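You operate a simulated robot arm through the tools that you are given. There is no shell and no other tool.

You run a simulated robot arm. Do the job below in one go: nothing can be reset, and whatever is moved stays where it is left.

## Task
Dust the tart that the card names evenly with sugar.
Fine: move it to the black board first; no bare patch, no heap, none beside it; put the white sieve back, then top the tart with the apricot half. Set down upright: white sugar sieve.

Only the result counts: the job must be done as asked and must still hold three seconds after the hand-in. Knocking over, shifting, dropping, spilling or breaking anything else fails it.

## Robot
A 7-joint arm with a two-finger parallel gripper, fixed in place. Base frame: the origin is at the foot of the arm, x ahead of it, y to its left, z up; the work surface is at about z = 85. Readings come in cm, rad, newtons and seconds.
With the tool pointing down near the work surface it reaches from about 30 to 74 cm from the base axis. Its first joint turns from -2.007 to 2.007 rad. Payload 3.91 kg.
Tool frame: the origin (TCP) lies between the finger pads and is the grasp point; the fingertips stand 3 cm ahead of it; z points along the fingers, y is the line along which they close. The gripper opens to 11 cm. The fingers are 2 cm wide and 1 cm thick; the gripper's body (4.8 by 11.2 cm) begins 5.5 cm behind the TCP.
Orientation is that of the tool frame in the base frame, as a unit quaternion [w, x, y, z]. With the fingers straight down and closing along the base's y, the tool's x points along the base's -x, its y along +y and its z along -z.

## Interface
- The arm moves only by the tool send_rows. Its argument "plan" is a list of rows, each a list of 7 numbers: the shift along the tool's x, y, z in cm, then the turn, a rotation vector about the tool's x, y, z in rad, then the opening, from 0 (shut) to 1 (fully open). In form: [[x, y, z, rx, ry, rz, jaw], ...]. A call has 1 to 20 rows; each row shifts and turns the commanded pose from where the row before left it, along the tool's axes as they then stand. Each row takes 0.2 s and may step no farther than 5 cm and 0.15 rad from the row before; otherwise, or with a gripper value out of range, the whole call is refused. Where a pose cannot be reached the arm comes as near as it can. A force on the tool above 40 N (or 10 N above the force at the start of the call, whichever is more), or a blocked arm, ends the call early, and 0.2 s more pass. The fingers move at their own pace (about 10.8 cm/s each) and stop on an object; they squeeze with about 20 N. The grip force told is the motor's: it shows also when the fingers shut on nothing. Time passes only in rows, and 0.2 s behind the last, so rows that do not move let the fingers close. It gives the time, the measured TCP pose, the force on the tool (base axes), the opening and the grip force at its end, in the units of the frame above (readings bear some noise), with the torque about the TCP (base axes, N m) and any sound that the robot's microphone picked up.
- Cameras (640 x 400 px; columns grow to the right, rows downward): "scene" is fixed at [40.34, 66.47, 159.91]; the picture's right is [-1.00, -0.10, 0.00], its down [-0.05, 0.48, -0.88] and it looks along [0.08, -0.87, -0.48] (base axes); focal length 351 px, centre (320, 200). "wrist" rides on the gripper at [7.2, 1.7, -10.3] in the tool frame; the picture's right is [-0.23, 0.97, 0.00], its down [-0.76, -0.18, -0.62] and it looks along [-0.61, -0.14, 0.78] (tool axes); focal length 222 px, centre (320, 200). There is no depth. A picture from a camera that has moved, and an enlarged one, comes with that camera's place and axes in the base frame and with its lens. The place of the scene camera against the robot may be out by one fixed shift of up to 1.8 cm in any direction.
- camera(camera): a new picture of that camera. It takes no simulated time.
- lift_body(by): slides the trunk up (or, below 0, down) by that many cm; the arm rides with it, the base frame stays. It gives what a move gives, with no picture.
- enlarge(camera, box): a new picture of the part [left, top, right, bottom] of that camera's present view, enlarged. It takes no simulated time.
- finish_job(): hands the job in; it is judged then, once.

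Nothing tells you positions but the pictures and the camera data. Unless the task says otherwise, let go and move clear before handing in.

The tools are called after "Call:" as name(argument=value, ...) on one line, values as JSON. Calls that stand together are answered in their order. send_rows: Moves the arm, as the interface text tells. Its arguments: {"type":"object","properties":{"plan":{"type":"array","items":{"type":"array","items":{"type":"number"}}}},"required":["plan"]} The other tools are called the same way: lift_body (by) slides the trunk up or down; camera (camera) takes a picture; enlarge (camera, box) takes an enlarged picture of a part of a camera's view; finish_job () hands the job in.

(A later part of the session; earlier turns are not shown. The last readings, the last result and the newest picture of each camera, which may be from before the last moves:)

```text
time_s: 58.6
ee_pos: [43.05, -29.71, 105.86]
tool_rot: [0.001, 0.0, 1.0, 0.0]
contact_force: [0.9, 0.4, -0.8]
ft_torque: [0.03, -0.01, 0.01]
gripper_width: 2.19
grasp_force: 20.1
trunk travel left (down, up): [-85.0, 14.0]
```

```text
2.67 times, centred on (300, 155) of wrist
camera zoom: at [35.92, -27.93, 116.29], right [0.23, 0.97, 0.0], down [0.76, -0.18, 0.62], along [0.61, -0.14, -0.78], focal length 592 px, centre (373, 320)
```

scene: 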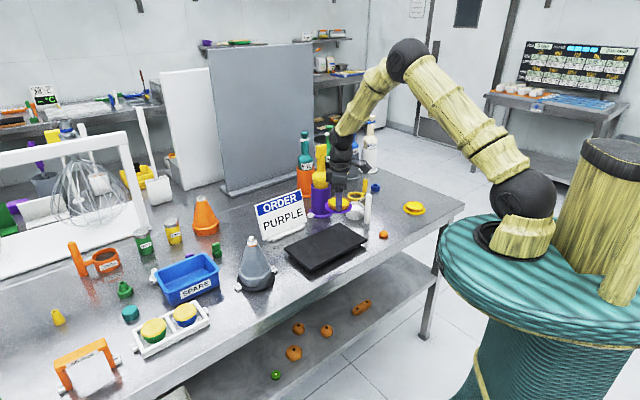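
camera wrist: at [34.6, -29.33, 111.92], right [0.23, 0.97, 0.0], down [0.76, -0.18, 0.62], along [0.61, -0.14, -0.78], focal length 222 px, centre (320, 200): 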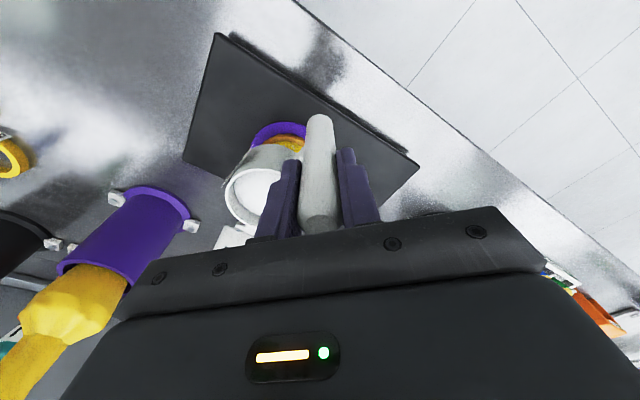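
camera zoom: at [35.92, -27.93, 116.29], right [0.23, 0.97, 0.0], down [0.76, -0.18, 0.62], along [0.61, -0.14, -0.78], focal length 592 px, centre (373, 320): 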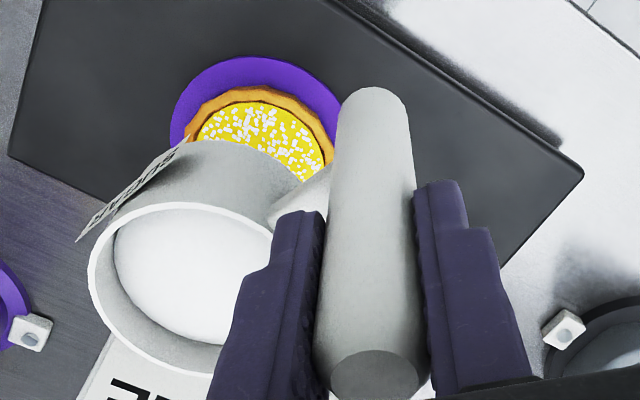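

Coverage is good and all on the tart, with the front-left edge still a bit bare. I lower with the cup moved toward +x/+y and rock once more.

Call:
send_rows(plan=[[-0.15, 0.1, 0.5, 0, 0, 0, 0], [-0.2, 0.15, 1.0, 0, 0, 0, 0], [-0.2, 0.15, 1.0, 0, 0, 0, 0], [0, 0, 0.85, 0, 0, 0, 0], [0, 0, 0.4, 0, 0, 0, 0], [0, 0, 0, 0, 0, 0, 0], [0, 0, 0, 0, 0, 0, 0], [0, 0, 0, 0, 0, 0, 0]])

Call:
enlarge(camera="scene", box=[280, 190, 376, 250])

Call:
enlarge(camera="wrist", box=[180, 80, 420, 230])

```text
time_s: 60.4
ee_pos: [43.53, -29.34, 102.27]
tool_rot: [0.0, 0.001, 1.0, 0.0]
contact_force: [0.9, 0.5, -1.1]
ft_torque: [0.03, 0.03, -0.02]
gripper_width: 2.21
grasp_force: 20.1
trunk travel left (down, up): [-85.0, 14.0]
```

```text
6.67 times, centred on (328, 220) of scene
camera zoom: at [40.34, 66.47, 159.91], right [-1.0, -0.1, 0.0], down [-0.05, 0.48, -0.88], along [0.08, -0.87, -0.48], focal length 2340 px, centre (267, 67)
```

zoom: 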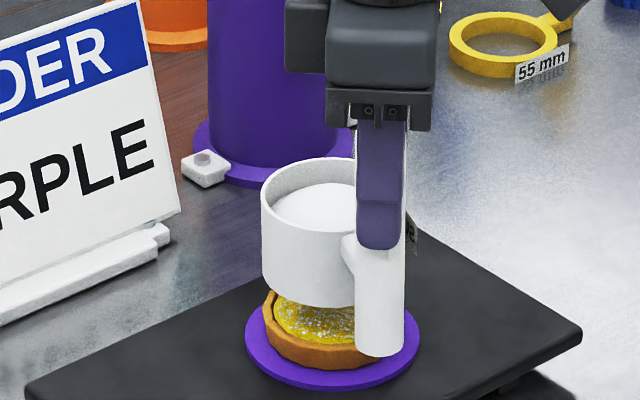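

```text
2.67 times, centred on (300, 155) of wrist
camera zoom: at [36.45, -27.47, 112.53], right [0.23, 0.97, 0.0], down [0.76, -0.18, 0.62], along [0.61, -0.14, -0.78], focal length 592 px, centre (373, 320)
```

zoom: 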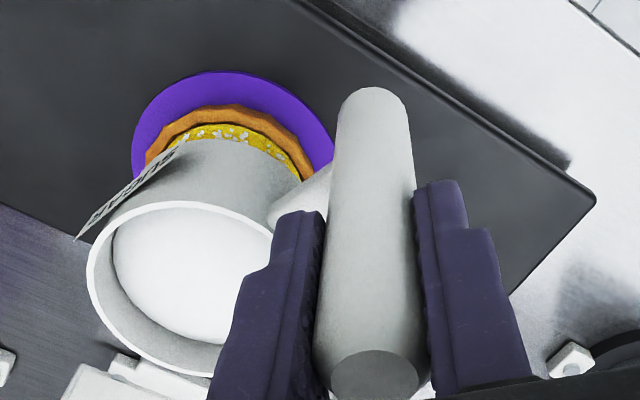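

The cup now sits about 0.3 cm toward +x and 0.4 cm toward +y of centre, as intended. I run the rocking.

Call:
send_rows(plan=[[0, 0.482, 0.451, 0.07, 0, 0, 0], [0, -1.055, -0.798, -0.14, 0, 0, 0], [0, 0.933, 0.938, 0.14, 0, 0, 0], [0, -1.055, -0.798, -0.14, 0, 0, 0], [0, 0.933, 0.938, 0.14, 0, 0, 0], [0, -1.055, -0.798, -0.14, 0, 0, 0], [0, 0.933, 0.938, 0.14, 0, 0, 0], [0, -0.512, -0.417, -0.07, 0, 0, 0], [0, 0, 0, 0, 0, 0, 0], [0, 0, 0, 0, 0, 0, 0], [0, 0, 0, 0, 0, 0, 0], [0, 0, -0.5, 0, 0, 0, 0], [0, 0, -1, 0, 0, 0, 0], [0, 0, -1, 0, 0, 0, 0], [0, 0, -1, 0, 0, 0, 0], [0, 0, -0.5, 0, 0, 0, 0], [0, 0, 0, 0, 0, 0, 0], [0, 0, 0, 0, 0, 0, 0]])

Call:
enlarge(camera="scene", box=[312, 225, 348, 250])

Call:
enlarge(camera="scene", box=[280, 170, 376, 250])

Call:
enlarge(camera="wrist", box=[180, 80, 420, 230])

```text
time_s: 64.2
ee_pos: [43.73, -29.22, 106.35]
tool_rot: [0.0, 0.0, 1.0, 0.0]
contact_force: [0.3, -0.4, -0.7]
ft_torque: [0.04, 0.03, -0.02]
gripper_width: 2.22
grasp_force: 20.2
trunk travel left (down, up): [-85.0, 14.0]
```

```text
16.00 times, centred on (330, 238) of scene
camera zoom: at [40.34, 66.47, 159.91], right [-1.0, -0.1, 0.0], down [-0.05, 0.48, -0.88], along [0.08, -0.87, -0.48], focal length 5615 px, centre (160, -400)
```

zoom: 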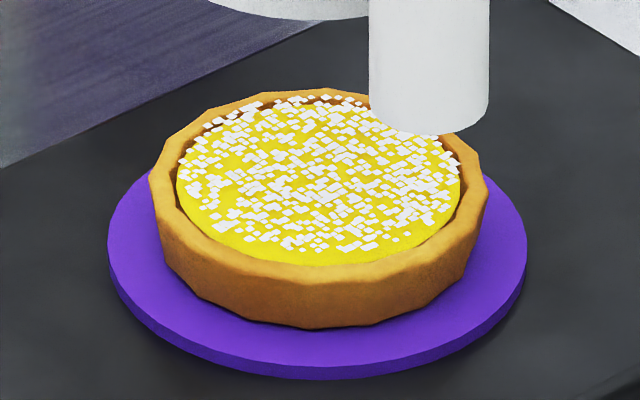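

```text
5.00 times, centred on (328, 210) of scene
camera zoom: at [40.34, 66.47, 159.91], right [-1.0, -0.1, 0.0], down [-0.05, 0.48, -0.88], along [0.08, -0.87, -0.48], focal length 1755 px, centre (280, 150)
```

zoom: 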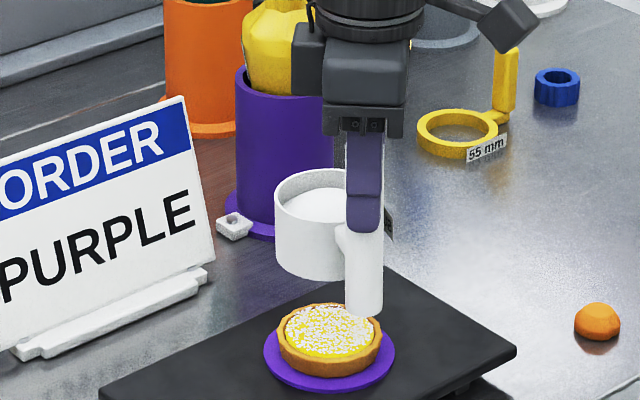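

```text
2.67 times, centred on (300, 155) of wrist
camera zoom: at [36.6, -27.47, 116.5], right [0.23, 0.97, 0.0], down [0.76, -0.18, 0.62], along [0.61, -0.14, -0.78], focal length 592 px, centre (373, 320)
```

zoom: 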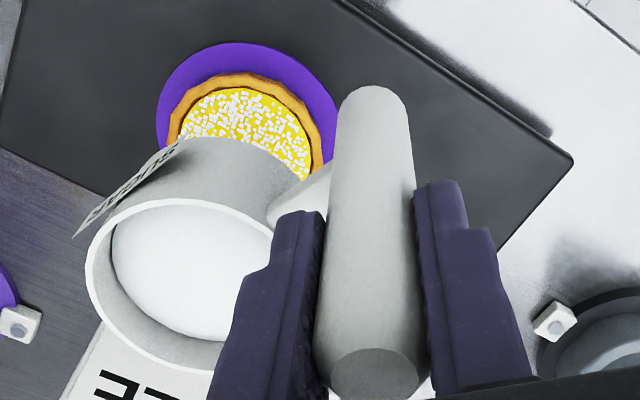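

Coverage is now dense; the apparent front gap may be a viewing-angle effect. I raise the sieve well up so the wrist camera can look at the tart from above.

Call:
send_rows(plan=[[0, 0, -0.5, 0, 0, 0, 0], [0, 0, -1, 0, 0, 0, 0], [0, 0, -1.5, 0, 0, 0, 0], [0, 0, -1.5, 0, 0, 0, 0], [0, 0, -1.5, 0, 0, 0, 0], [0, 0, -1.5, 0, 0, 0, 0], [0, 0, -1.5, 0, 0, 0, 0], [0, 0, -1.5, 0, 0, 0, 0], [0, 0, -1.5, 0, 0, 0, 0], [0, 0, -1, 0, 0, 0, 0], [0, 0, -0.5, 0, 0, 0, 0], [0, 0, 0, 0, 0, 0, 0], [0, 0, 0, 0, 0, 0, 0]])

Call:
camera(camera="wrist")

Call:
enlarge(camera="scene", box=[312, 225, 348, 250])

```text
time_s: 67.0
ee_pos: [43.56, -29.38, 119.94]
tool_rot: [0.0, 0.0, 1.0, 0.0]
contact_force: [-0.1, 0.9, -0.8]
ft_torque: [0.06, 0.0, 0.0]
gripper_width: 2.23
grasp_force: 19.9
trunk travel left (down, up): [-85.0, 14.0]
```

```text
taken
camera wrist: at [36.48, -27.57, 130.12], right [0.23, 0.97, 0.0], down [0.76, -0.18, 0.62], along [0.61, -0.14, -0.78], focal length 222 px, centre (320, 200)
```

wrist: 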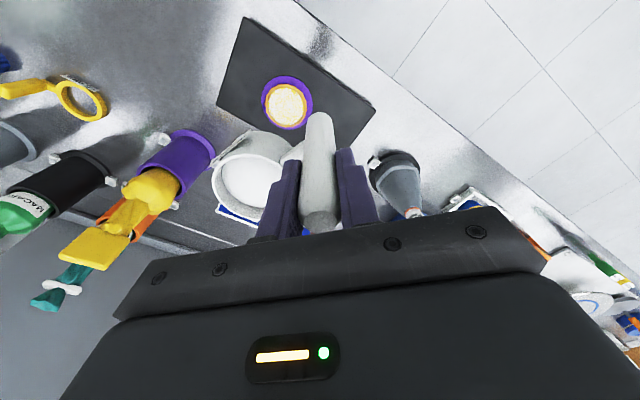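

```text
16.00 times, centred on (330, 238) of scene
camera zoom: at [40.34, 66.47, 159.91], right [-1.0, -0.1, 0.0], down [-0.05, 0.48, -0.88], along [0.08, -0.87, -0.48], focal length 5615 px, centre (160, -400)
```

zoom: 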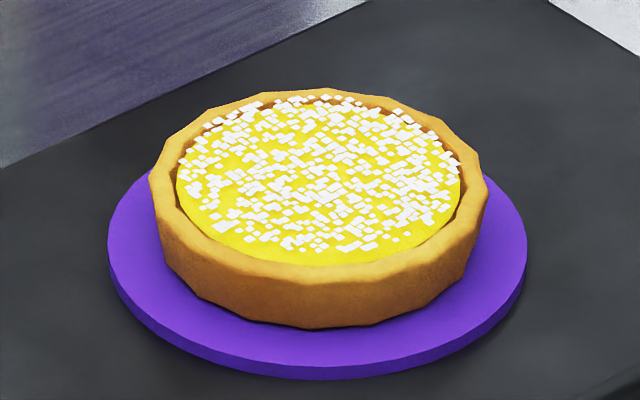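

The wrist camera now sees the tart from above, unobstructed. I enlarge it.

Call:
enlarge(camera="wrist", box=[252, 72, 324, 132])

Call:
enlarge(camera="wrist", box=[200, 10, 392, 150])

```text
6.67 times, centred on (288, 102) of wrist
camera zoom: at [36.48, -27.57, 130.12], right [0.23, 0.97, 0.0], down [0.76, -0.18, 0.62], along [0.61, -0.14, -0.78], focal length 1481 px, centre (533, 853)
```

zoom: 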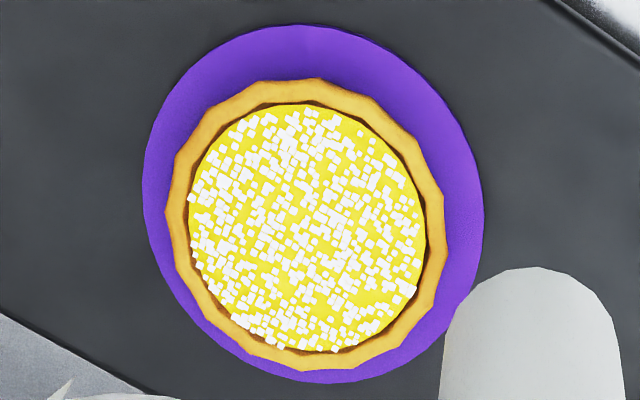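

```text
2.86 times, centred on (296, 80) of wrist
camera zoom: at [36.48, -27.57, 130.12], right [0.23, 0.97, 0.0], down [0.76, -0.18, 0.62], along [0.61, -0.14, -0.78], focal length 635 px, centre (389, 543)
```

zoom: 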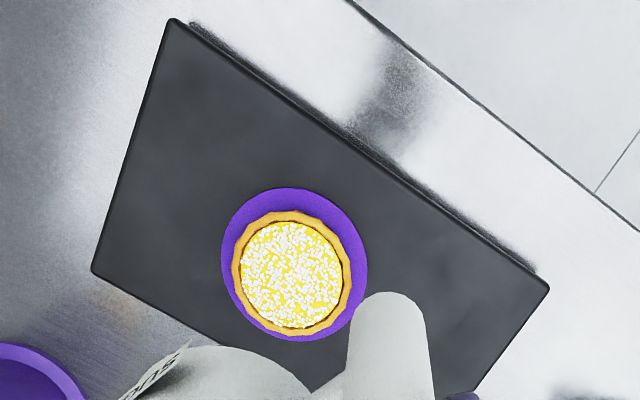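

From above the sugar covers the filling evenly, only a little thinner along the +y and −x edge; nothing on the disc or board. I go back down with the cup biased slightly toward that side for one more pass.

Call:
send_rows(plan=[[0.05, 0.02, 0.5, 0, 0, 0, 0], [0.05, 0.03, 1, 0, 0, 0, 0], [0.05, 0.03, 1.5, 0, 0, 0, 0], [0.05, 0.03, 1.5, 0, 0, 0, 0], [0.05, 0.03, 1.5, 0, 0, 0, 0], [0.05, 0.03, 1.5, 0, 0, 0, 0], [0.05, 0.03, 1.5, 0, 0, 0, 0], [0.05, 0.03, 1.5, 0, 0, 0, 0], [0.05, 0.02, 1.5, 0, 0, 0, 0], [0, 0, 1.5, 0, 0, 0, 0], [0, 0, 1.5, 0, 0, 0, 0], [0, 0, 1.2, 0, 0, 0, 0], [0, 0, 0.7, 0, 0, 0, 0], [0, 0, 0.3, 0, 0, 0, 0], [0, 0, 0, 0, 0, 0, 0], [0, 0, 0, 0, 0, 0, 0], [0, 0, 0, 0, 0, 0, 0]])

Call:
enlarge(camera="scene", box=[280, 190, 376, 250])

Call:
enlarge(camera="wrist", box=[180, 80, 420, 230])

```text
time_s: 70.6
ee_pos: [43.3, -29.12, 102.55]
tool_rot: [0.0, 0.0, 1.0, 0.0]
contact_force: [0.4, -0.1, -1.9]
ft_torque: [0.05, 0.03, -0.01]
gripper_width: 2.19
grasp_force: 20.2
trunk travel left (down, up): [-85.0, 14.0]
```

```text
6.67 times, centred on (328, 220) of scene
camera zoom: at [40.34, 66.47, 159.91], right [-1.0, -0.1, 0.0], down [-0.05, 0.48, -0.88], along [0.08, -0.87, -0.48], focal length 2340 px, centre (267, 67)
```

zoom: 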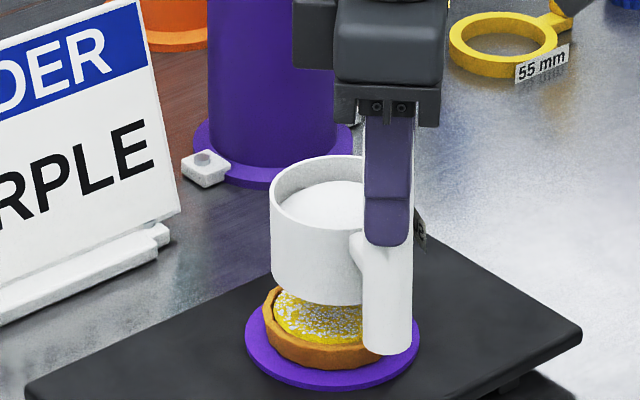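

```text
2.67 times, centred on (300, 155) of wrist
camera zoom: at [36.08, -27.29, 112.84], right [0.23, 0.97, 0.0], down [0.76, -0.18, 0.62], along [0.61, -0.14, -0.78], focal length 592 px, centre (373, 320)
```

zoom: 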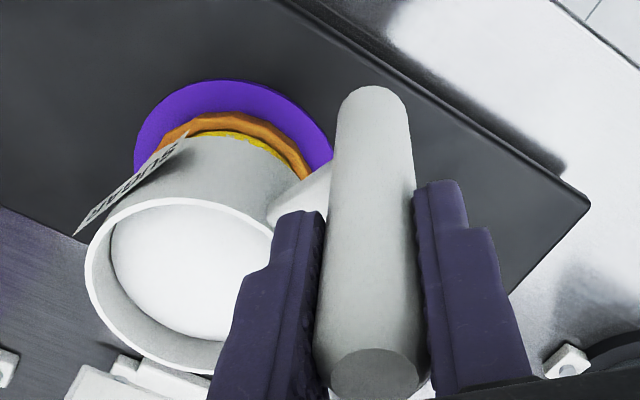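

The cup is offset about −0.2 in x and +0.6 in y as intended. I run one more rocking pass and then raise it again to inspect from above.

Call:
send_rows(plan=[[0, -0.1, 0, 0, 0, 0, 0], [0, 0.489, 0.455, 0.07, 0, 0, 0], [0, -1.069, -0.805, -0.14, 0, 0, 0], [0, 0.947, 0.945, 0.14, 0, 0, 0], [0, -1.069, -0.805, -0.14, 0, 0, 0], [0, 0.947, 0.945, 0.14, 0, 0, 0], [0, -1.069, -0.805, -0.14, 0, 0, 0], [0, 0.947, 0.945, 0.14, 0, 0, 0], [0, -0.519, -0.42, -0.07, 0, 0, 0], [0, 0, 0, 0, 0, 0, 0], [0, 0, 0, 0, 0, 0, 0], [0, 0, 0, 0, 0, 0, 0]])

Call:
send_rows(plan=[[0, 0, -0.5, 0, 0, 0, 0], [0, 0, -1, 0, 0, 0, 0], [0, 0, -1.5, 0, 0, 0, 0], [0, 0, -1.8, 0, 0, 0, 0], [0, 0, -1.8, 0, 0, 0, 0], [0, 0, -1.8, 0, 0, 0, 0], [0, 0, -1.8, 0, 0, 0, 0], [0, 0, -1.8, 0, 0, 0, 0], [0, 0, -1.8, 0, 0, 0, 0], [0, 0, -1.8, 0, 0, 0, 0], [0, 0, -1, 0, 0, 0, 0], [0, 0, -0.5, 0, 0, 0, 0], [0, 0, 0, 0, 0, 0, 0], [0, 0, 0, 0, 0, 0, 0]])

Call:
enlarge(camera="wrist", box=[252, 72, 324, 132])

Call:
enlarge(camera="scene", box=[312, 225, 348, 250])

```text
time_s: 73.2
ee_pos: [43.41, -28.91, 102.54]
tool_rot: [-0.001, -0.002, 1.0, -0.001]
contact_force: [1.3, 0.8, -0.7]
ft_torque: [0.01, 0.07, 0.04]
gripper_width: 2.2
grasp_force: 20.0
trunk travel left (down, up): [-85.0, 14.0]
```

```text
time_s: 76.2
ee_pos: [43.28, -29.14, 119.85]
tool_rot: [0.0, 0.0, 1.0, 0.001]
contact_force: [-0.1, 0.0, -0.9]
ft_torque: [0.06, -0.02, 0.01]
gripper_width: 2.2
grasp_force: 19.9
trunk travel left (down, up): [-85.0, 14.0]
```

```text
6.67 times, centred on (288, 102) of wrist
camera zoom: at [36.03, -27.33, 130.02], right [0.23, 0.97, 0.0], down [0.76, -0.18, 0.62], along [0.61, -0.14, -0.78], focal length 1481 px, centre (533, 853)
```

zoom: 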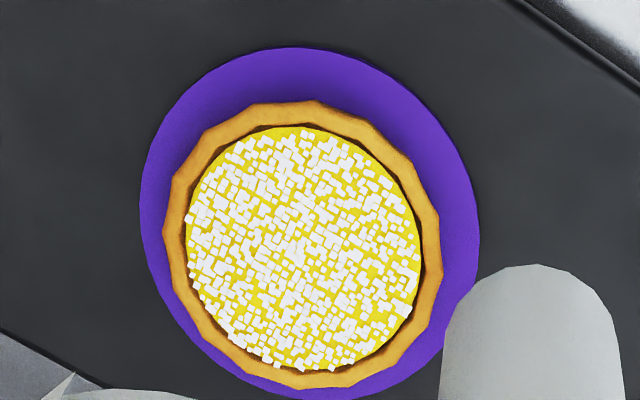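

```text
16.00 times, centred on (330, 238) of scene
camera zoom: at [40.34, 66.47, 159.91], right [-1.0, -0.1, 0.0], down [-0.05, 0.48, -0.88], along [0.08, -0.87, -0.48], focal length 5615 px, centre (160, -400)
```

zoom: 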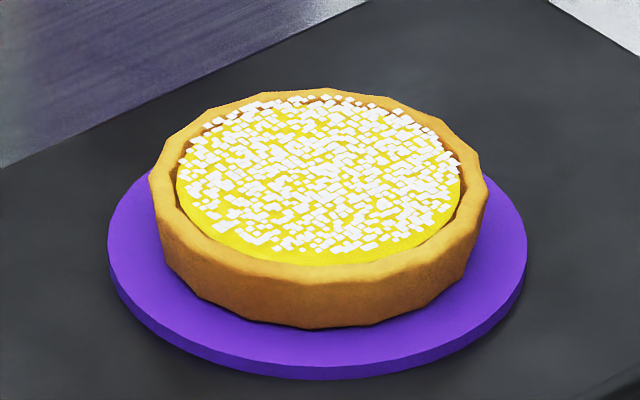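

The sugar now covers the filling densely and evenly right to its edge, with nothing on the disc or the board. I'll take the sieve back; first I slowly turn it about the cup's axis (still over the tart) to undo the twist from slipping.

Call:
send_rows(plan=[[0.106, -0.049, 0, 0, 0, -0.017, 0], [0.2125, -0.0986, 0, 0, 0, -0.034, 0], [0.2125, -0.0986, 0, 0, 0, -0.034, 0], [0.2125, -0.0986, 0, 0, 0, -0.034, 0], [0.2125, -0.0986, 0, 0, 0, -0.034, 0], [0.2125, -0.0986, 0, 0, 0, -0.034, 0], [0.2125, -0.0986, 0, 0, 0, -0.034, 0], [0.2125, -0.0986, 0, 0, 0, -0.034, 0], [0.2125, -0.0986, 0, 0, 0, -0.034, 0], [0.2125, -0.0986, 0, 0, 0, -0.034, 0], [0.106, -0.049, 0, 0, 0, -0.017, 0], [0, 0, 0, 0, 0, 0, 0], [0, 0, 0, 0, 0, 0, 0]])

Call:
camera(camera="scene")

Call:
enlarge(camera="scene", box=[270, 130, 390, 250])

Call:
camera(camera="wrist")

```text
time_s: 79.0
ee_pos: [41.33, -30.44, 119.85]
tool_rot: [0.0, -0.17, 0.985, 0.0]
contact_force: [-0.1, 0.4, -0.7]
ft_torque: [0.04, 0.03, 0.0]
gripper_width: 2.19
grasp_force: 20.2
trunk travel left (down, up): [-85.0, 14.0]
```

```text
taken
```

scene: 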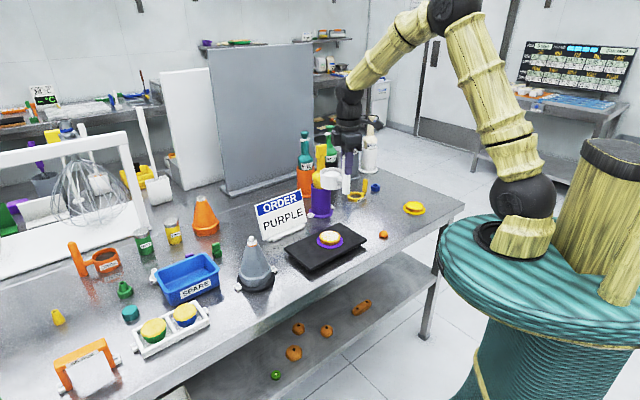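

```text
3.33 times, centred on (330, 190) of scene
camera zoom: at [40.34, 66.47, 159.91], right [-1.0, -0.1, 0.0], down [-0.05, 0.48, -0.88], along [0.08, -0.87, -0.48], focal length 1170 px, centre (287, 233)
```

zoom: 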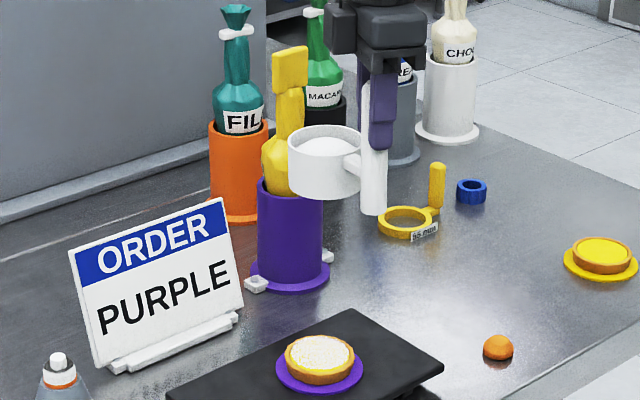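

```text
taken
camera wrist: at [34.01, -31.14, 129.99], right [-0.11, 0.99, 0.0], down [0.78, 0.09, 0.62], along [0.62, 0.07, -0.78], focal length 222 px, centre (320, 200)
```

wrist: 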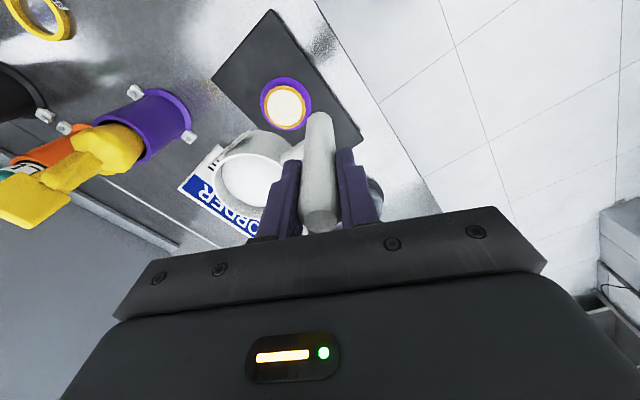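

The sieve is turned back to its original heading, upright, about 4.8 cm in x and −5 cm in y from the handle. I carry it slowly back toward its home spot while descending gently.

Call:
send_rows(plan=[[0.256, -0.307, 0.2, 0, 0, 0, 0], [0.512, -0.615, 0.4, 0, 0, 0, 0], [0.768, -0.922, 0.7, 0, 0, 0, 0], [0.768, -0.922, 0.8, 0, 0, 0, 0], [0.768, -0.922, 0.8, 0, 0, 0, 0], [0.768, -0.922, 0.8, 0, 0, 0, 0], [0.768, -0.922, 0.8, 0, 0, 0, 0], [0.768, -0.922, 0.8, 0, 0, 0, 0], [0.768, -0.922, 0.8, 0, 0, 0, 0], [0.768, -0.922, 0.8, 0, 0, 0, 0], [0.768, -0.922, 0.8, 0, 0, 0, 0], [0.768, -0.922, 0.8, 0, 0, 0, 0], [0.768, -0.922, 0.8, 0, 0, 0, 0], [0.768, -0.922, 0.8, 0, 0, 0, 0], [0.768, -0.922, 0.8, 0, 0, 0, 0], [0.768, -0.922, 0.8, 0, 0, 0, 0], [0.768, -0.922, 0.7, 0, 0, 0, 0], [0.768, -0.922, 0.5, 0, 0, 0, 0], [0.512, -0.615, 0.3, 0, 0, 0, 0], [0.256, -0.307, 0, 0, 0, 0, 0]])

Call:
camera(camera="wrist")

Call:
enlarge(camera="scene", box=[290, 130, 450, 250])

```text
time_s: 83.2
ee_pos: [33.69, -50.72, 106.52]
tool_rot: [-0.001, -0.169, 0.986, 0.0]
contact_force: [-0.4, -1.1, -1.0]
ft_torque: [0.03, 0.05, 0.04]
gripper_width: 2.21
grasp_force: 19.8
trunk travel left (down, up): [-85.0, 14.0]
```

```text
taken
camera wrist: at [26.47, -51.46, 116.75], right [-0.11, 0.99, 0.0], down [0.78, 0.09, 0.62], along [0.62, 0.07, -0.78], focal length 222 px, centre (320, 200)
```

wrist: 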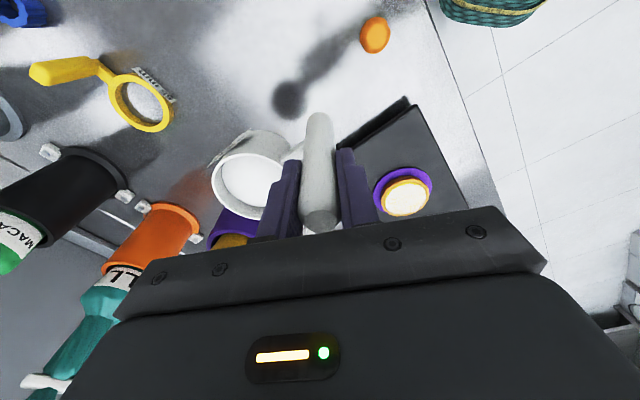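

```text
3.33 times, centred on (370, 190) of scene
camera zoom: at [40.34, 66.47, 159.91], right [-1.0, -0.1, 0.0], down [-0.05, 0.48, -0.88], along [0.08, -0.87, -0.48], focal length 1170 px, centre (153, 233)
```

zoom: 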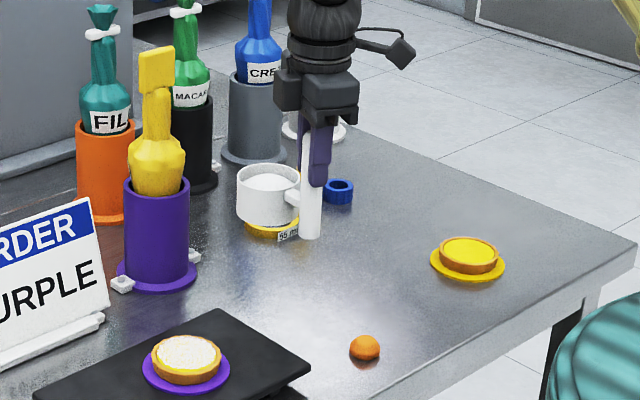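

I move the last few centimetres to the home spot and descend to just above the table.

Call:
send_rows(plan=[[0.2, -0.25, 0, 0, 0, 0, 0], [0.5, -0.6, 0, 0, 0, 0, 0], [0.6, -0.7, 0, 0, 0, 0, 0], [0.5, -0.6, 0, 0, 0, 0, 0], [0.285, -0.36, 0.3, 0, 0, 0, 0], [0, 0, 0.8, 0, 0, 0, 0], [0, 0, 1.4, 0, 0, 0, 0], [0, 0, 1.5, 0, 0, 0, 0], [0, 0, 1.5, 0, 0, 0, 0], [0, 0, 1.5, 0, 0, 0, 0], [0, 0, 1.3, 0, 0, 0, 0], [0, 0, 0.8, 0, 0, 0, 0], [0, 0, 0.5, 0, 0, 0, 0], [0, 0, 0, 0, 0, 0, 0], [0, 0, 0, 0, 0, 0, 0]])

Call:
enlarge(camera="scene", box=[310, 150, 430, 225])

Call:
camera(camera="wrist")

```text
time_s: 86.4
ee_pos: [32.71, -53.85, 96.93]
tool_rot: [-0.001, -0.169, 0.986, 0.0]
contact_force: [-0.6, 0.3, -1.4]
ft_torque: [0.07, 0.02, 0.02]
gripper_width: 2.19
grasp_force: 20.3
trunk travel left (down, up): [-85.0, 14.0]
```

```text
5.33 times, centred on (370, 188) of scene
camera zoom: at [40.34, 66.47, 159.91], right [-1.0, -0.1, 0.0], down [-0.05, 0.48, -0.88], along [0.08, -0.87, -0.48], focal length 1872 px, centre (53, 267)
```

zoom: 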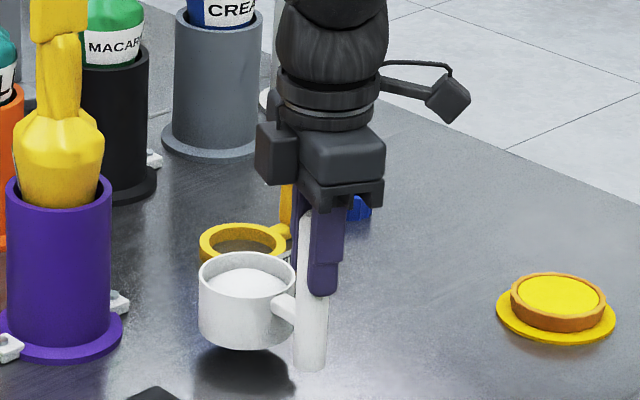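

```text
taken
camera wrist: at [25.33, -54.53, 107.12], right [-0.11, 0.99, 0.0], down [0.78, 0.09, 0.62], along [0.62, 0.07, -0.78], focal length 222 px, centre (320, 200)
```

wrist: 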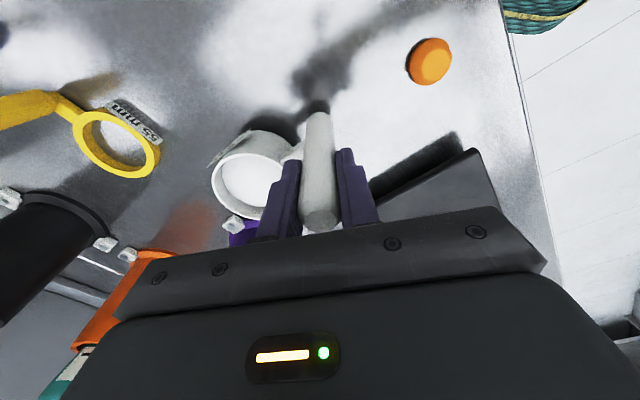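

The sieve is nearly home, but looks sagged a few degrees toward the cup side. I zoom in to check the tilt before setting it down.

Call:
enlarge(camera="scene", box=[340, 185, 380, 225])

Call:
enlarge(camera="wrist", box=[190, 80, 390, 240])

```text
10.00 times, centred on (360, 205) of scene
camera zoom: at [40.34, 66.47, 159.91], right [-1.0, -0.1, 0.0], down [-0.05, 0.48, -0.88], along [0.08, -0.87, -0.48], focal length 3509 px, centre (-80, 150)
```

zoom: 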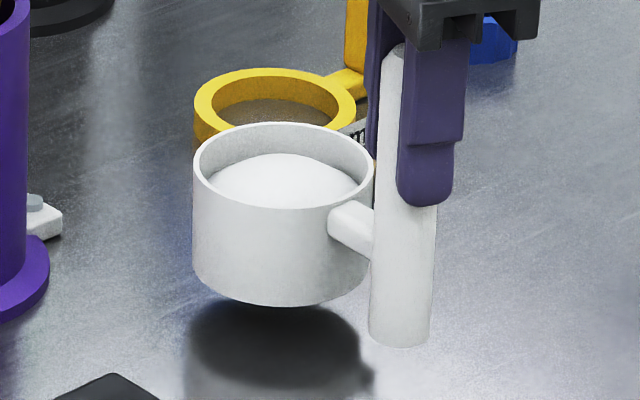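

```text
2.50 times, centred on (290, 160) of wrist
camera zoom: at [25.33, -54.53, 107.12], right [-0.11, 0.99, 0.0], down [0.78, 0.09, 0.62], along [0.62, 0.07, -0.78], focal length 555 px, centre (395, 300)
```

zoom: 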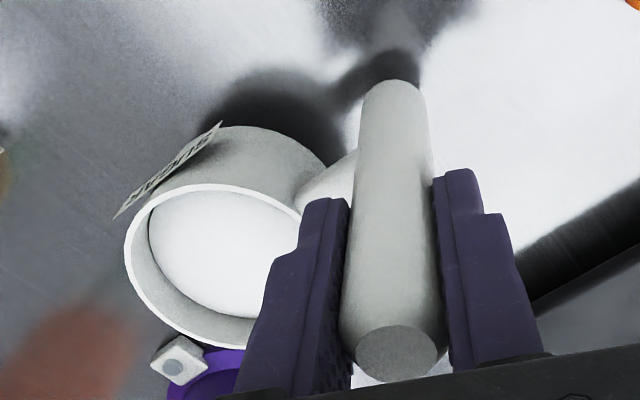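

The tilt is only about 2°. I counter it with a small tool rotation, then lower gently toward contact.

Call:
send_rows(plan=[[0, 0, 0, 0.018, -0.008, 0, 0], [0, 0, 0, 0.018, -0.008, 0, 0], [0, 0, 0.5, 0, 0, 0, 0], [0, 0, 0.5, 0, 0, 0, 0], [0, 0, 0.4, 0, 0, 0, 0], [0, 0, 0.2, 0, 0, 0, 0], [0, 0, 0, 0, 0, 0, 0], [0, 0, 0, 0, 0, 0, 0]])

Call:
enlarge(camera="scene", box=[340, 185, 380, 225])

```text
time_s: 88.2
ee_pos: [32.7, -53.77, 95.27]
tool_rot: [0.011, -0.169, 0.985, -0.017]
contact_force: [-0.2, 0.6, -1.1]
ft_torque: [0.06, 0.05, -0.03]
gripper_width: 2.2
grasp_force: 20.6
trunk travel left (down, up): [-85.0, 14.0]
```

```text
10.00 times, centred on (360, 205) of scene
camera zoom: at [40.34, 66.47, 159.91], right [-1.0, -0.1, 0.0], down [-0.05, 0.48, -0.88], along [0.08, -0.87, -0.48], focal length 3509 px, centre (-80, 150)
```

zoom: 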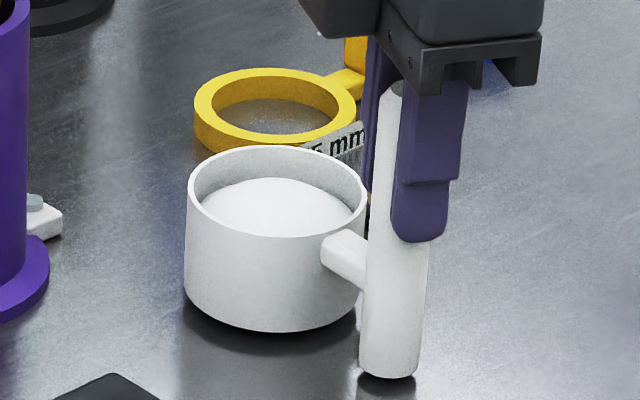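

The sieve lines up with its original place in the picture and is about 0.7 cm above the table. I lower in small steps.

Call:
send_rows(plan=[[0, 0, 0.2, 0, 0, 0, 0], [0, 0, 0.2, 0, 0, 0, 0], [0, 0, 0.1, 0, 0, 0, 0], [0, 0, 0, 0, 0, 0, 0], [0, 0, 0, 0, 0, 0, 0]])

Call:
enlarge(camera="scene", box=[340, 185, 380, 225])

```text
time_s: 89.4
ee_pos: [32.71, -53.79, 94.79]
tool_rot: [0.011, -0.169, 0.985, -0.016]
contact_force: [-1.3, -0.3, 1.8]
ft_torque: [0.06, 0.09, -0.03]
gripper_width: 2.22
grasp_force: 20.0
trunk travel left (down, up): [-85.0, 14.0]
```

```text
10.00 times, centred on (360, 205) of scene
camera zoom: at [40.34, 66.47, 159.91], right [-1.0, -0.1, 0.0], down [-0.05, 0.48, -0.88], along [0.08, -0.87, -0.48], focal length 3509 px, centre (-80, 150)
```

zoom: 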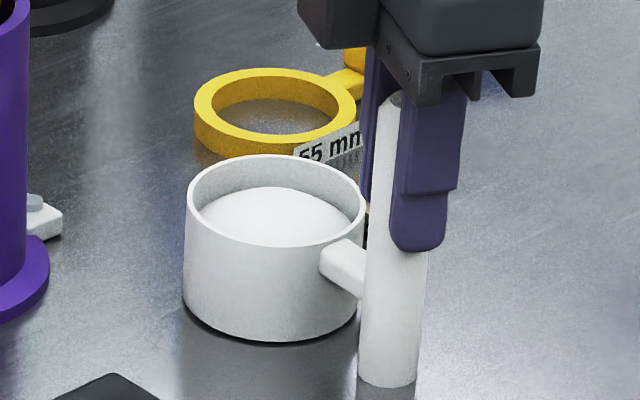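

First light contact is showing (about 3 N). I press down a touch more to seat it fully.

Call:
send_rows(plan=[[0, 0, 0.15, 0, 0, 0, 0], [0, 0, 0.1, 0, 0, 0, 0], [0, 0, 0, 0, 0, 0, 0], [0, 0, 0, 0, 0, 0, 0]])

Call:
enlarge(camera="scene", box=[340, 185, 380, 225])

```text
time_s: 90.4
ee_pos: [32.66, -53.87, 94.78]
tool_rot: [0.012, -0.169, 0.985, -0.019]
contact_force: [0.9, -1.2, 18.1]
ft_torque: [0.06, -0.01, -0.02]
gripper_width: 2.17
grasp_force: 20.0
trunk travel left (down, up): [-85.0, 14.0]
```

```text
10.00 times, centred on (360, 205) of scene
camera zoom: at [40.34, 66.47, 159.91], right [-1.0, -0.1, 0.0], down [-0.05, 0.48, -0.88], along [0.08, -0.87, -0.48], focal length 3509 px, centre (-80, 150)
```

zoom: 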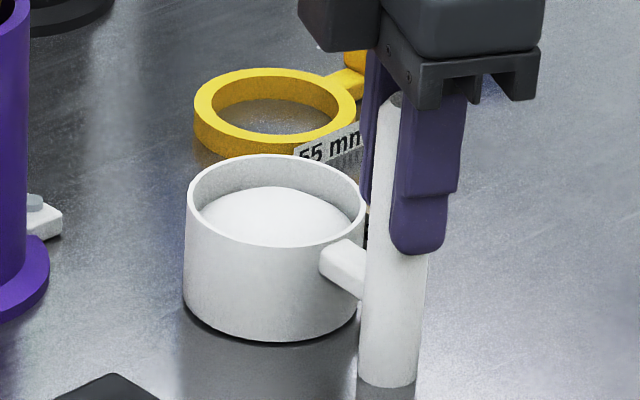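

The sieve rests level on the table at its old spot. I relieve the pressure, open the fingers, and withdraw straight up.

Call:
send_rows(plan=[[0, 0, -0.2, 0, 0, 0, 0], [0, 0, 0, 0, 0, 0, 0], [0, 0, 0, 0, 0, 0, 0.25], [0, 0, 0, 0, 0, 0, 0.35], [0, 0, 0, 0, 0, 0, 0.5], [0, 0, 0, 0, 0, 0, 0.5]])

Call:
enlarge(camera="scene", box=[340, 185, 380, 225])

Call:
enlarge(camera="wrist", box=[190, 80, 430, 240])

```text
time_s: 91.8
ee_pos: [32.76, -53.81, 94.75]
tool_rot: [0.011, -0.17, 0.985, -0.016]
contact_force: [0.3, 0.3, 0.8]
ft_torque: [0.01, 0.02, -0.01]
gripper_width: 5.49
grasp_force: 0.1
trunk travel left (down, up): [-85.0, 14.0]
```

```text
10.00 times, centred on (360, 205) of scene
camera zoom: at [40.34, 66.47, 159.91], right [-1.0, -0.1, 0.0], down [-0.05, 0.48, -0.88], along [0.08, -0.87, -0.48], focal length 3509 px, centre (-80, 150)
```

zoom: 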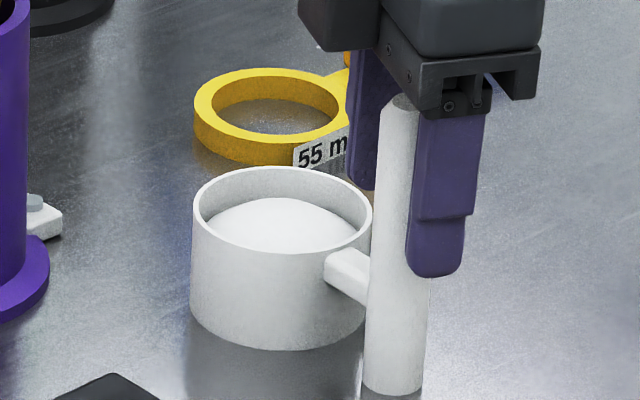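

```text
2.50 times, centred on (310, 160) of wrist
camera zoom: at [25.09, -54.21, 104.84], right [-0.11, 0.99, -0.03], down [0.76, 0.1, 0.64], along [0.64, 0.05, -0.77], focal length 555 px, centre (345, 300)
```

zoom: 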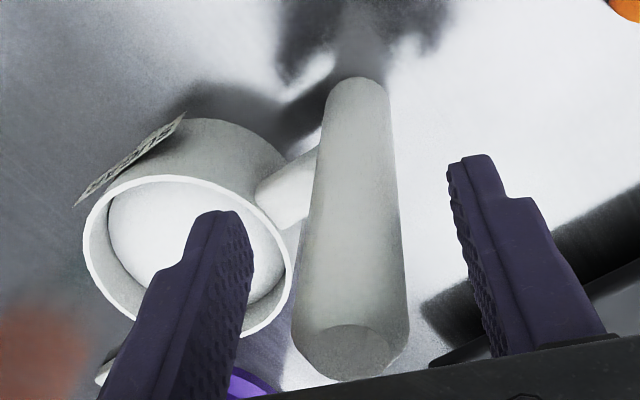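

The sieve has settled upright at home. I withdraw upward, then undo the small tilt and yaw of the tool.

Call:
send_rows(plan=[[0, 0, -1, 0, 0, 0, 0.5], [0, 0, -2, 0, 0, 0, 0.5], [0, 0, -3, 0, 0, 0, 0.5], [0, 0, -4, 0, 0, 0, 0.5], [0, 0, -2, 0, 0, 0, 0.5], [0, 0, 0, -0.036, 0.016, 0, 0.5], [0, 0, 0, 0, 0, 0.113, 0.5], [0, 0, 0, 0, 0, 0.113, 0.5], [0, 0, 0, 0, 0, 0.114, 0.5], [0, 0, 0, 0, 0, 0, 0.5], [0, 0, 0, 0, 0, 0, 0.5]])

Call:
camera(camera="scene")

Call:
camera(camera="wrist")

Call:
enlarge(camera="scene", box=[310, 150, 430, 225])

```text
time_s: 94.2
ee_pos: [32.37, -53.48, 106.76]
tool_rot: [0.0, -0.001, 1.0, 0.0]
contact_force: [0.5, 0.6, -0.3]
ft_torque: [0.01, 0.0, -0.02]
gripper_width: 5.5
grasp_force: 0.1
trunk travel left (down, up): [-85.0, 14.0]
```

```text
taken
```

scene: 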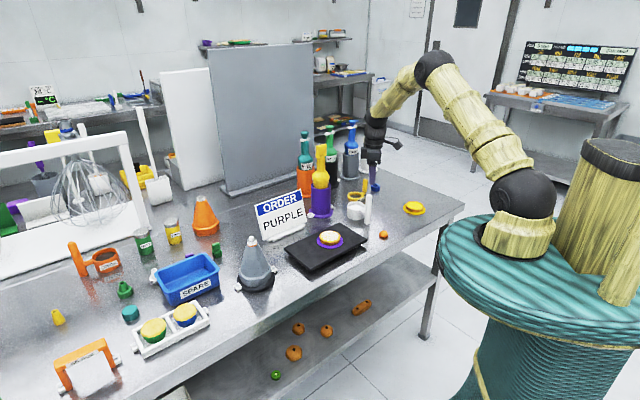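

```text
taken
camera wrist: at [25.16, -51.62, 116.97], right [0.23, 0.97, 0.0], down [0.76, -0.18, 0.62], along [0.61, -0.14, -0.78], focal length 222 px, centre (320, 200)
```

wrist: 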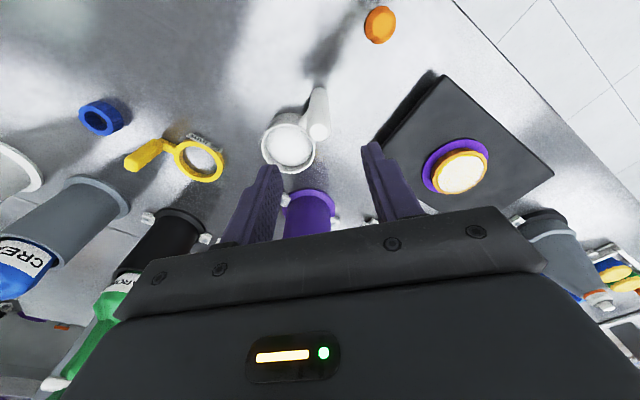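

```text
5.33 times, centred on (370, 188) of scene
camera zoom: at [40.34, 66.47, 159.91], right [-1.0, -0.1, 0.0], down [-0.05, 0.48, -0.88], along [0.08, -0.87, -0.48], focal length 1872 px, centre (53, 267)
```

zoom: 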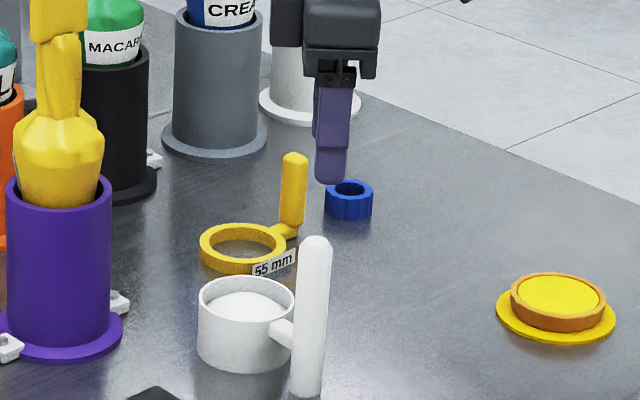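

The sieve stands upright at its original spot. Now I move over the apricot half near (26.6, -45.1) and look at it closely.

Call:
send_rows(plan=[[0.7, 1.0, 0, 0, 0, 0, 0.5], [1.4, 2.1, 0, 0, 0, 0, 0.5], [1.5, 2.2, 0, 0, 0, 0, 0.5], [1.4, 2.1, 0, 0, 0, 0, 0.5], [0.8, 1.0, 1, 0, 0, 0, 0.5], [0, 0, 2, 0, 0, 0, 0.5], [0, 0, 2.5, 0, 0, 0, 0.5], [0, 0, 2, 0, 0, 0, 0.5], [0, 0, 1, 0, 0, 0, 0.5], [0, 0, 0, 0, 0, 0, 0.5], [0, 0, 0, 0, 0, 0, 0.5]])

Call:
camera(camera="wrist")

Call:
enlarge(camera="scene", box=[360, 205, 408, 245])

```text
time_s: 96.6
ee_pos: [26.49, -45.09, 98.38]
tool_rot: [0.0, 0.0, 1.0, 0.0]
contact_force: [-0.2, 0.0, 0.0]
ft_torque: [-0.01, 0.04, 0.04]
gripper_width: 5.51
grasp_force: 0.1
trunk travel left (down, up): [-85.0, 14.0]
```

```text
taken
camera wrist: at [19.3, -43.26, 108.6], right [0.23, 0.97, 0.0], down [0.76, -0.18, 0.62], along [0.61, -0.14, -0.78], focal length 222 px, centre (320, 200)
```

wrist: 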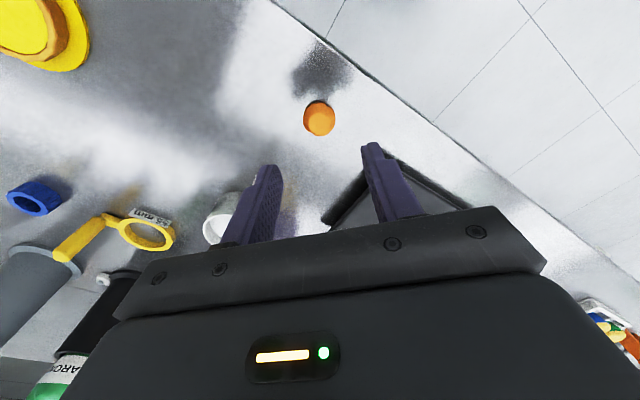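

```text
10.00 times, centred on (384, 225) of scene
camera zoom: at [40.34, 66.47, 159.91], right [-1.0, -0.1, 0.0], down [-0.05, 0.48, -0.88], along [0.08, -0.87, -0.48], focal length 3509 px, centre (-320, -50)
```

zoom: 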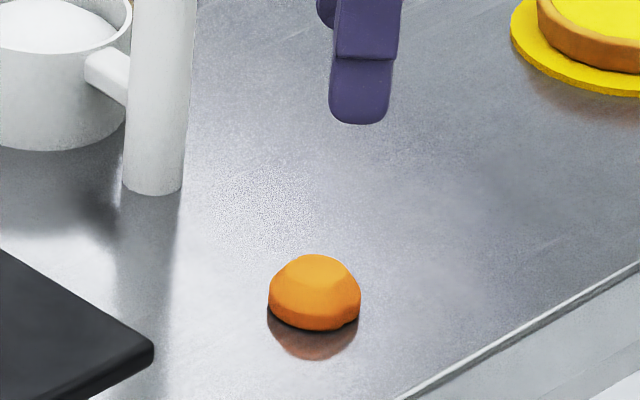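

Call:
enlarge(camera="wrist", box=[288, 90, 352, 150])

```text
6.67 times, centred on (320, 120) of wrist
camera zoom: at [19.3, -43.26, 108.6], right [0.23, 0.97, 0.0], down [0.76, -0.18, 0.62], along [0.61, -0.14, -0.78], focal length 1481 px, centre (320, 733)
```

zoom: 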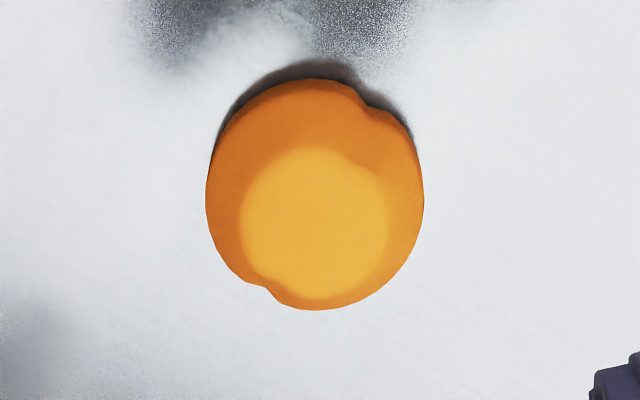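

I zoom in further on the apricot's profile to choose the grasp height.

Call:
enlarge(camera="scene", box=[375, 227, 391, 240])

Call:
enlarge(camera="scene", box=[314, 228, 346, 248])

```text
16.00 times, centred on (383, 234) of scene
camera zoom: at [40.34, 66.47, 159.91], right [-1.0, -0.1, 0.0], down [-0.05, 0.48, -0.88], along [0.08, -0.87, -0.48], focal length 5615 px, centre (-688, -336)
```

zoom: 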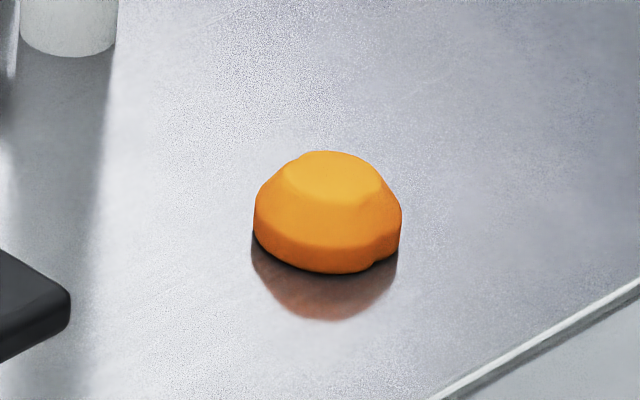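

```text
16.00 times, centred on (330, 238) of scene
camera zoom: at [40.34, 66.47, 159.91], right [-1.0, -0.1, 0.0], down [-0.05, 0.48, -0.88], along [0.08, -0.87, -0.48], focal length 5615 px, centre (160, -408)
```

zoom: 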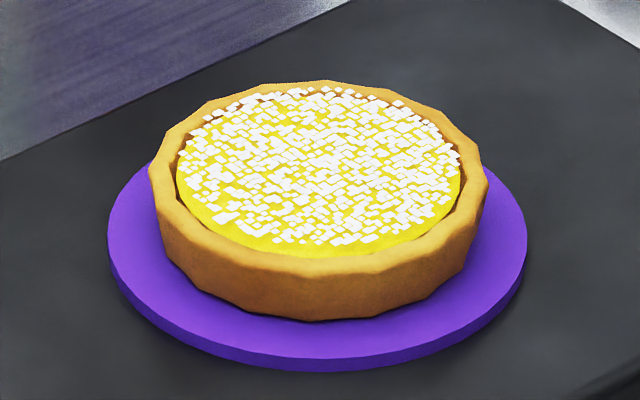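

The apricot has a near-vertical wall about 0.9 cm high, so I'll grip with the tips about 0.4 cm above the table. I centre over it and descend.

Call:
send_rows(plan=[[-0.35, 0.05, 1, 0, 0, 0, 0.5], [0, 0, 2.5, 0, 0, 0, 0.5], [0, 0, 2.5, 0, 0, 0, 0.5], [0, 0, 1.5, 0, 0, 0, 0.5], [0, 0, 1.0, 0, 0, 0, 0.5], [0, 0, 0.5, 0, 0, 0, 0.5], [0, 0, 0, 0, 0, 0, 0.5], [0, 0, 0, 0, 0, 0, 0.5]])

Call:
enlarge(camera="scene", box=[360, 215, 408, 245])

Call:
enlarge(camera="wrist", box=[240, 100, 400, 200])

```text
time_s: 98.4
ee_pos: [26.96, -45.15, 89.19]
tool_rot: [0.0, 0.0, 1.0, 0.001]
contact_force: [0.9, -0.8, 0.2]
ft_torque: [0.0, -0.02, -0.03]
gripper_width: 5.52
grasp_force: 0.0
trunk travel left (down, up): [-85.0, 14.0]
```

```text
13.33 times, centred on (384, 230) of scene
camera zoom: at [40.34, 66.47, 159.91], right [-1.0, -0.1, 0.0], down [-0.05, 0.48, -0.88], along [0.08, -0.87, -0.48], focal length 4679 px, centre (-533, -200)
```

zoom: 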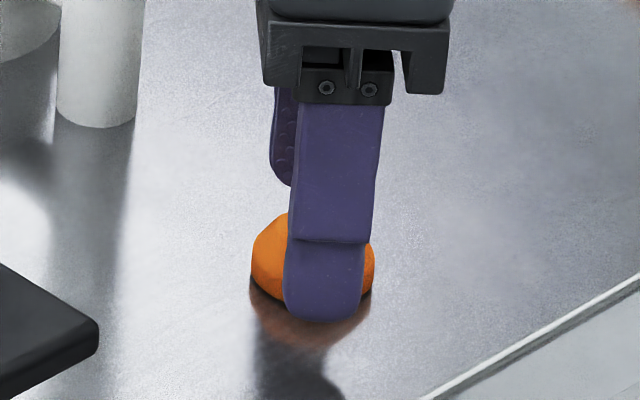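

```text
4.00 times, centred on (320, 150) of wrist
camera zoom: at [19.8, -43.23, 99.41], right [0.23, 0.97, 0.0], down [0.76, -0.18, 0.62], along [0.61, -0.14, -0.78], focal length 888 px, centre (320, 400)
```

zoom: 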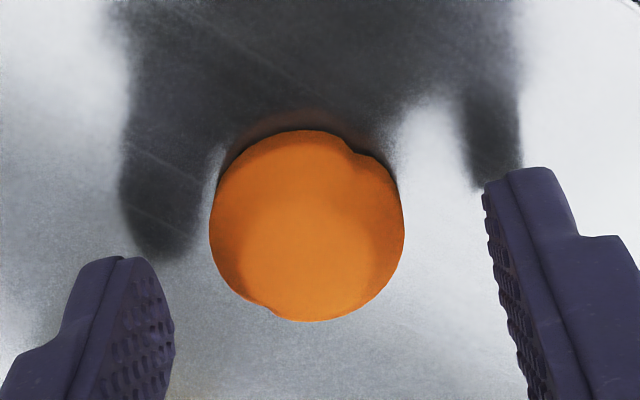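

The apricot is between the fingers, slightly toward −y. I shift −0.25 cm in y, lower the last 0.75 cm, and check for contact.

Call:
send_rows(plan=[[0, -0.25, 0.3, 0, 0, 0, 0.5], [0, 0, 0.25, 0, 0, 0, 0.5], [0, 0, 0.2, 0, 0, 0, 0.5], [0, 0, 0, 0, 0, 0, 0.5], [0, 0, 0, 0, 0, 0, 0.5]])

Call:
enlarge(camera="scene", box=[360, 215, 408, 245])

Call:
enlarge(camera="wrist", box=[240, 100, 400, 200])

```text
time_s: 99.6
ee_pos: [26.97, -45.21, 88.41]
tool_rot: [0.001, 0.0, 1.0, 0.0]
contact_force: [-0.1, -0.4, -0.3]
ft_torque: [0.01, 0.0, 0.0]
gripper_width: 5.48
grasp_force: 0.1
trunk travel left (down, up): [-85.0, 14.0]
```

```text
13.33 times, centred on (384, 230) of scene
camera zoom: at [40.34, 66.47, 159.91], right [-1.0, -0.1, 0.0], down [-0.05, 0.48, -0.88], along [0.08, -0.87, -0.48], focal length 4679 px, centre (-533, -200)
```

zoom: 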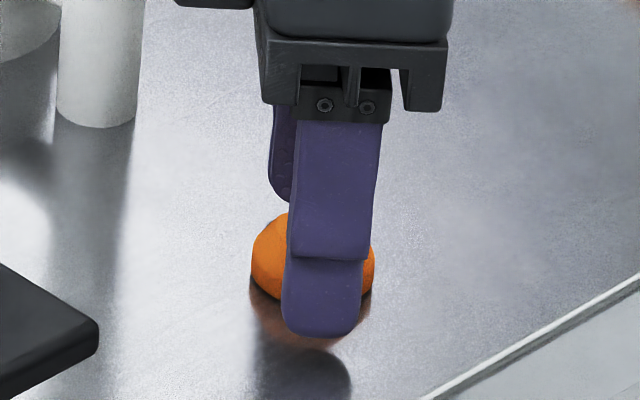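

```text
4.00 times, centred on (320, 150) of wrist
camera zoom: at [19.77, -43.45, 98.73], right [0.23, 0.97, 0.0], down [0.76, -0.18, 0.62], along [0.61, -0.14, -0.78], focal length 888 px, centre (320, 400)
```

zoom: 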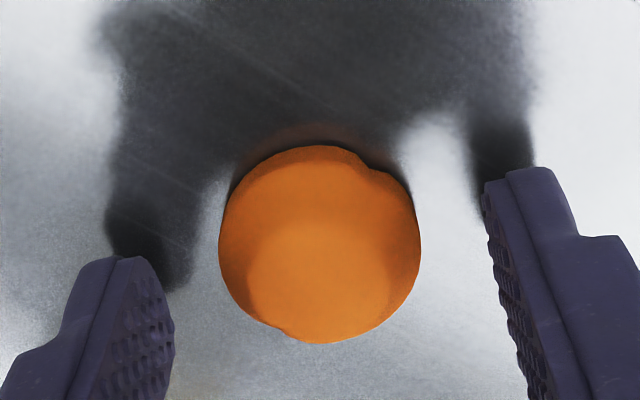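

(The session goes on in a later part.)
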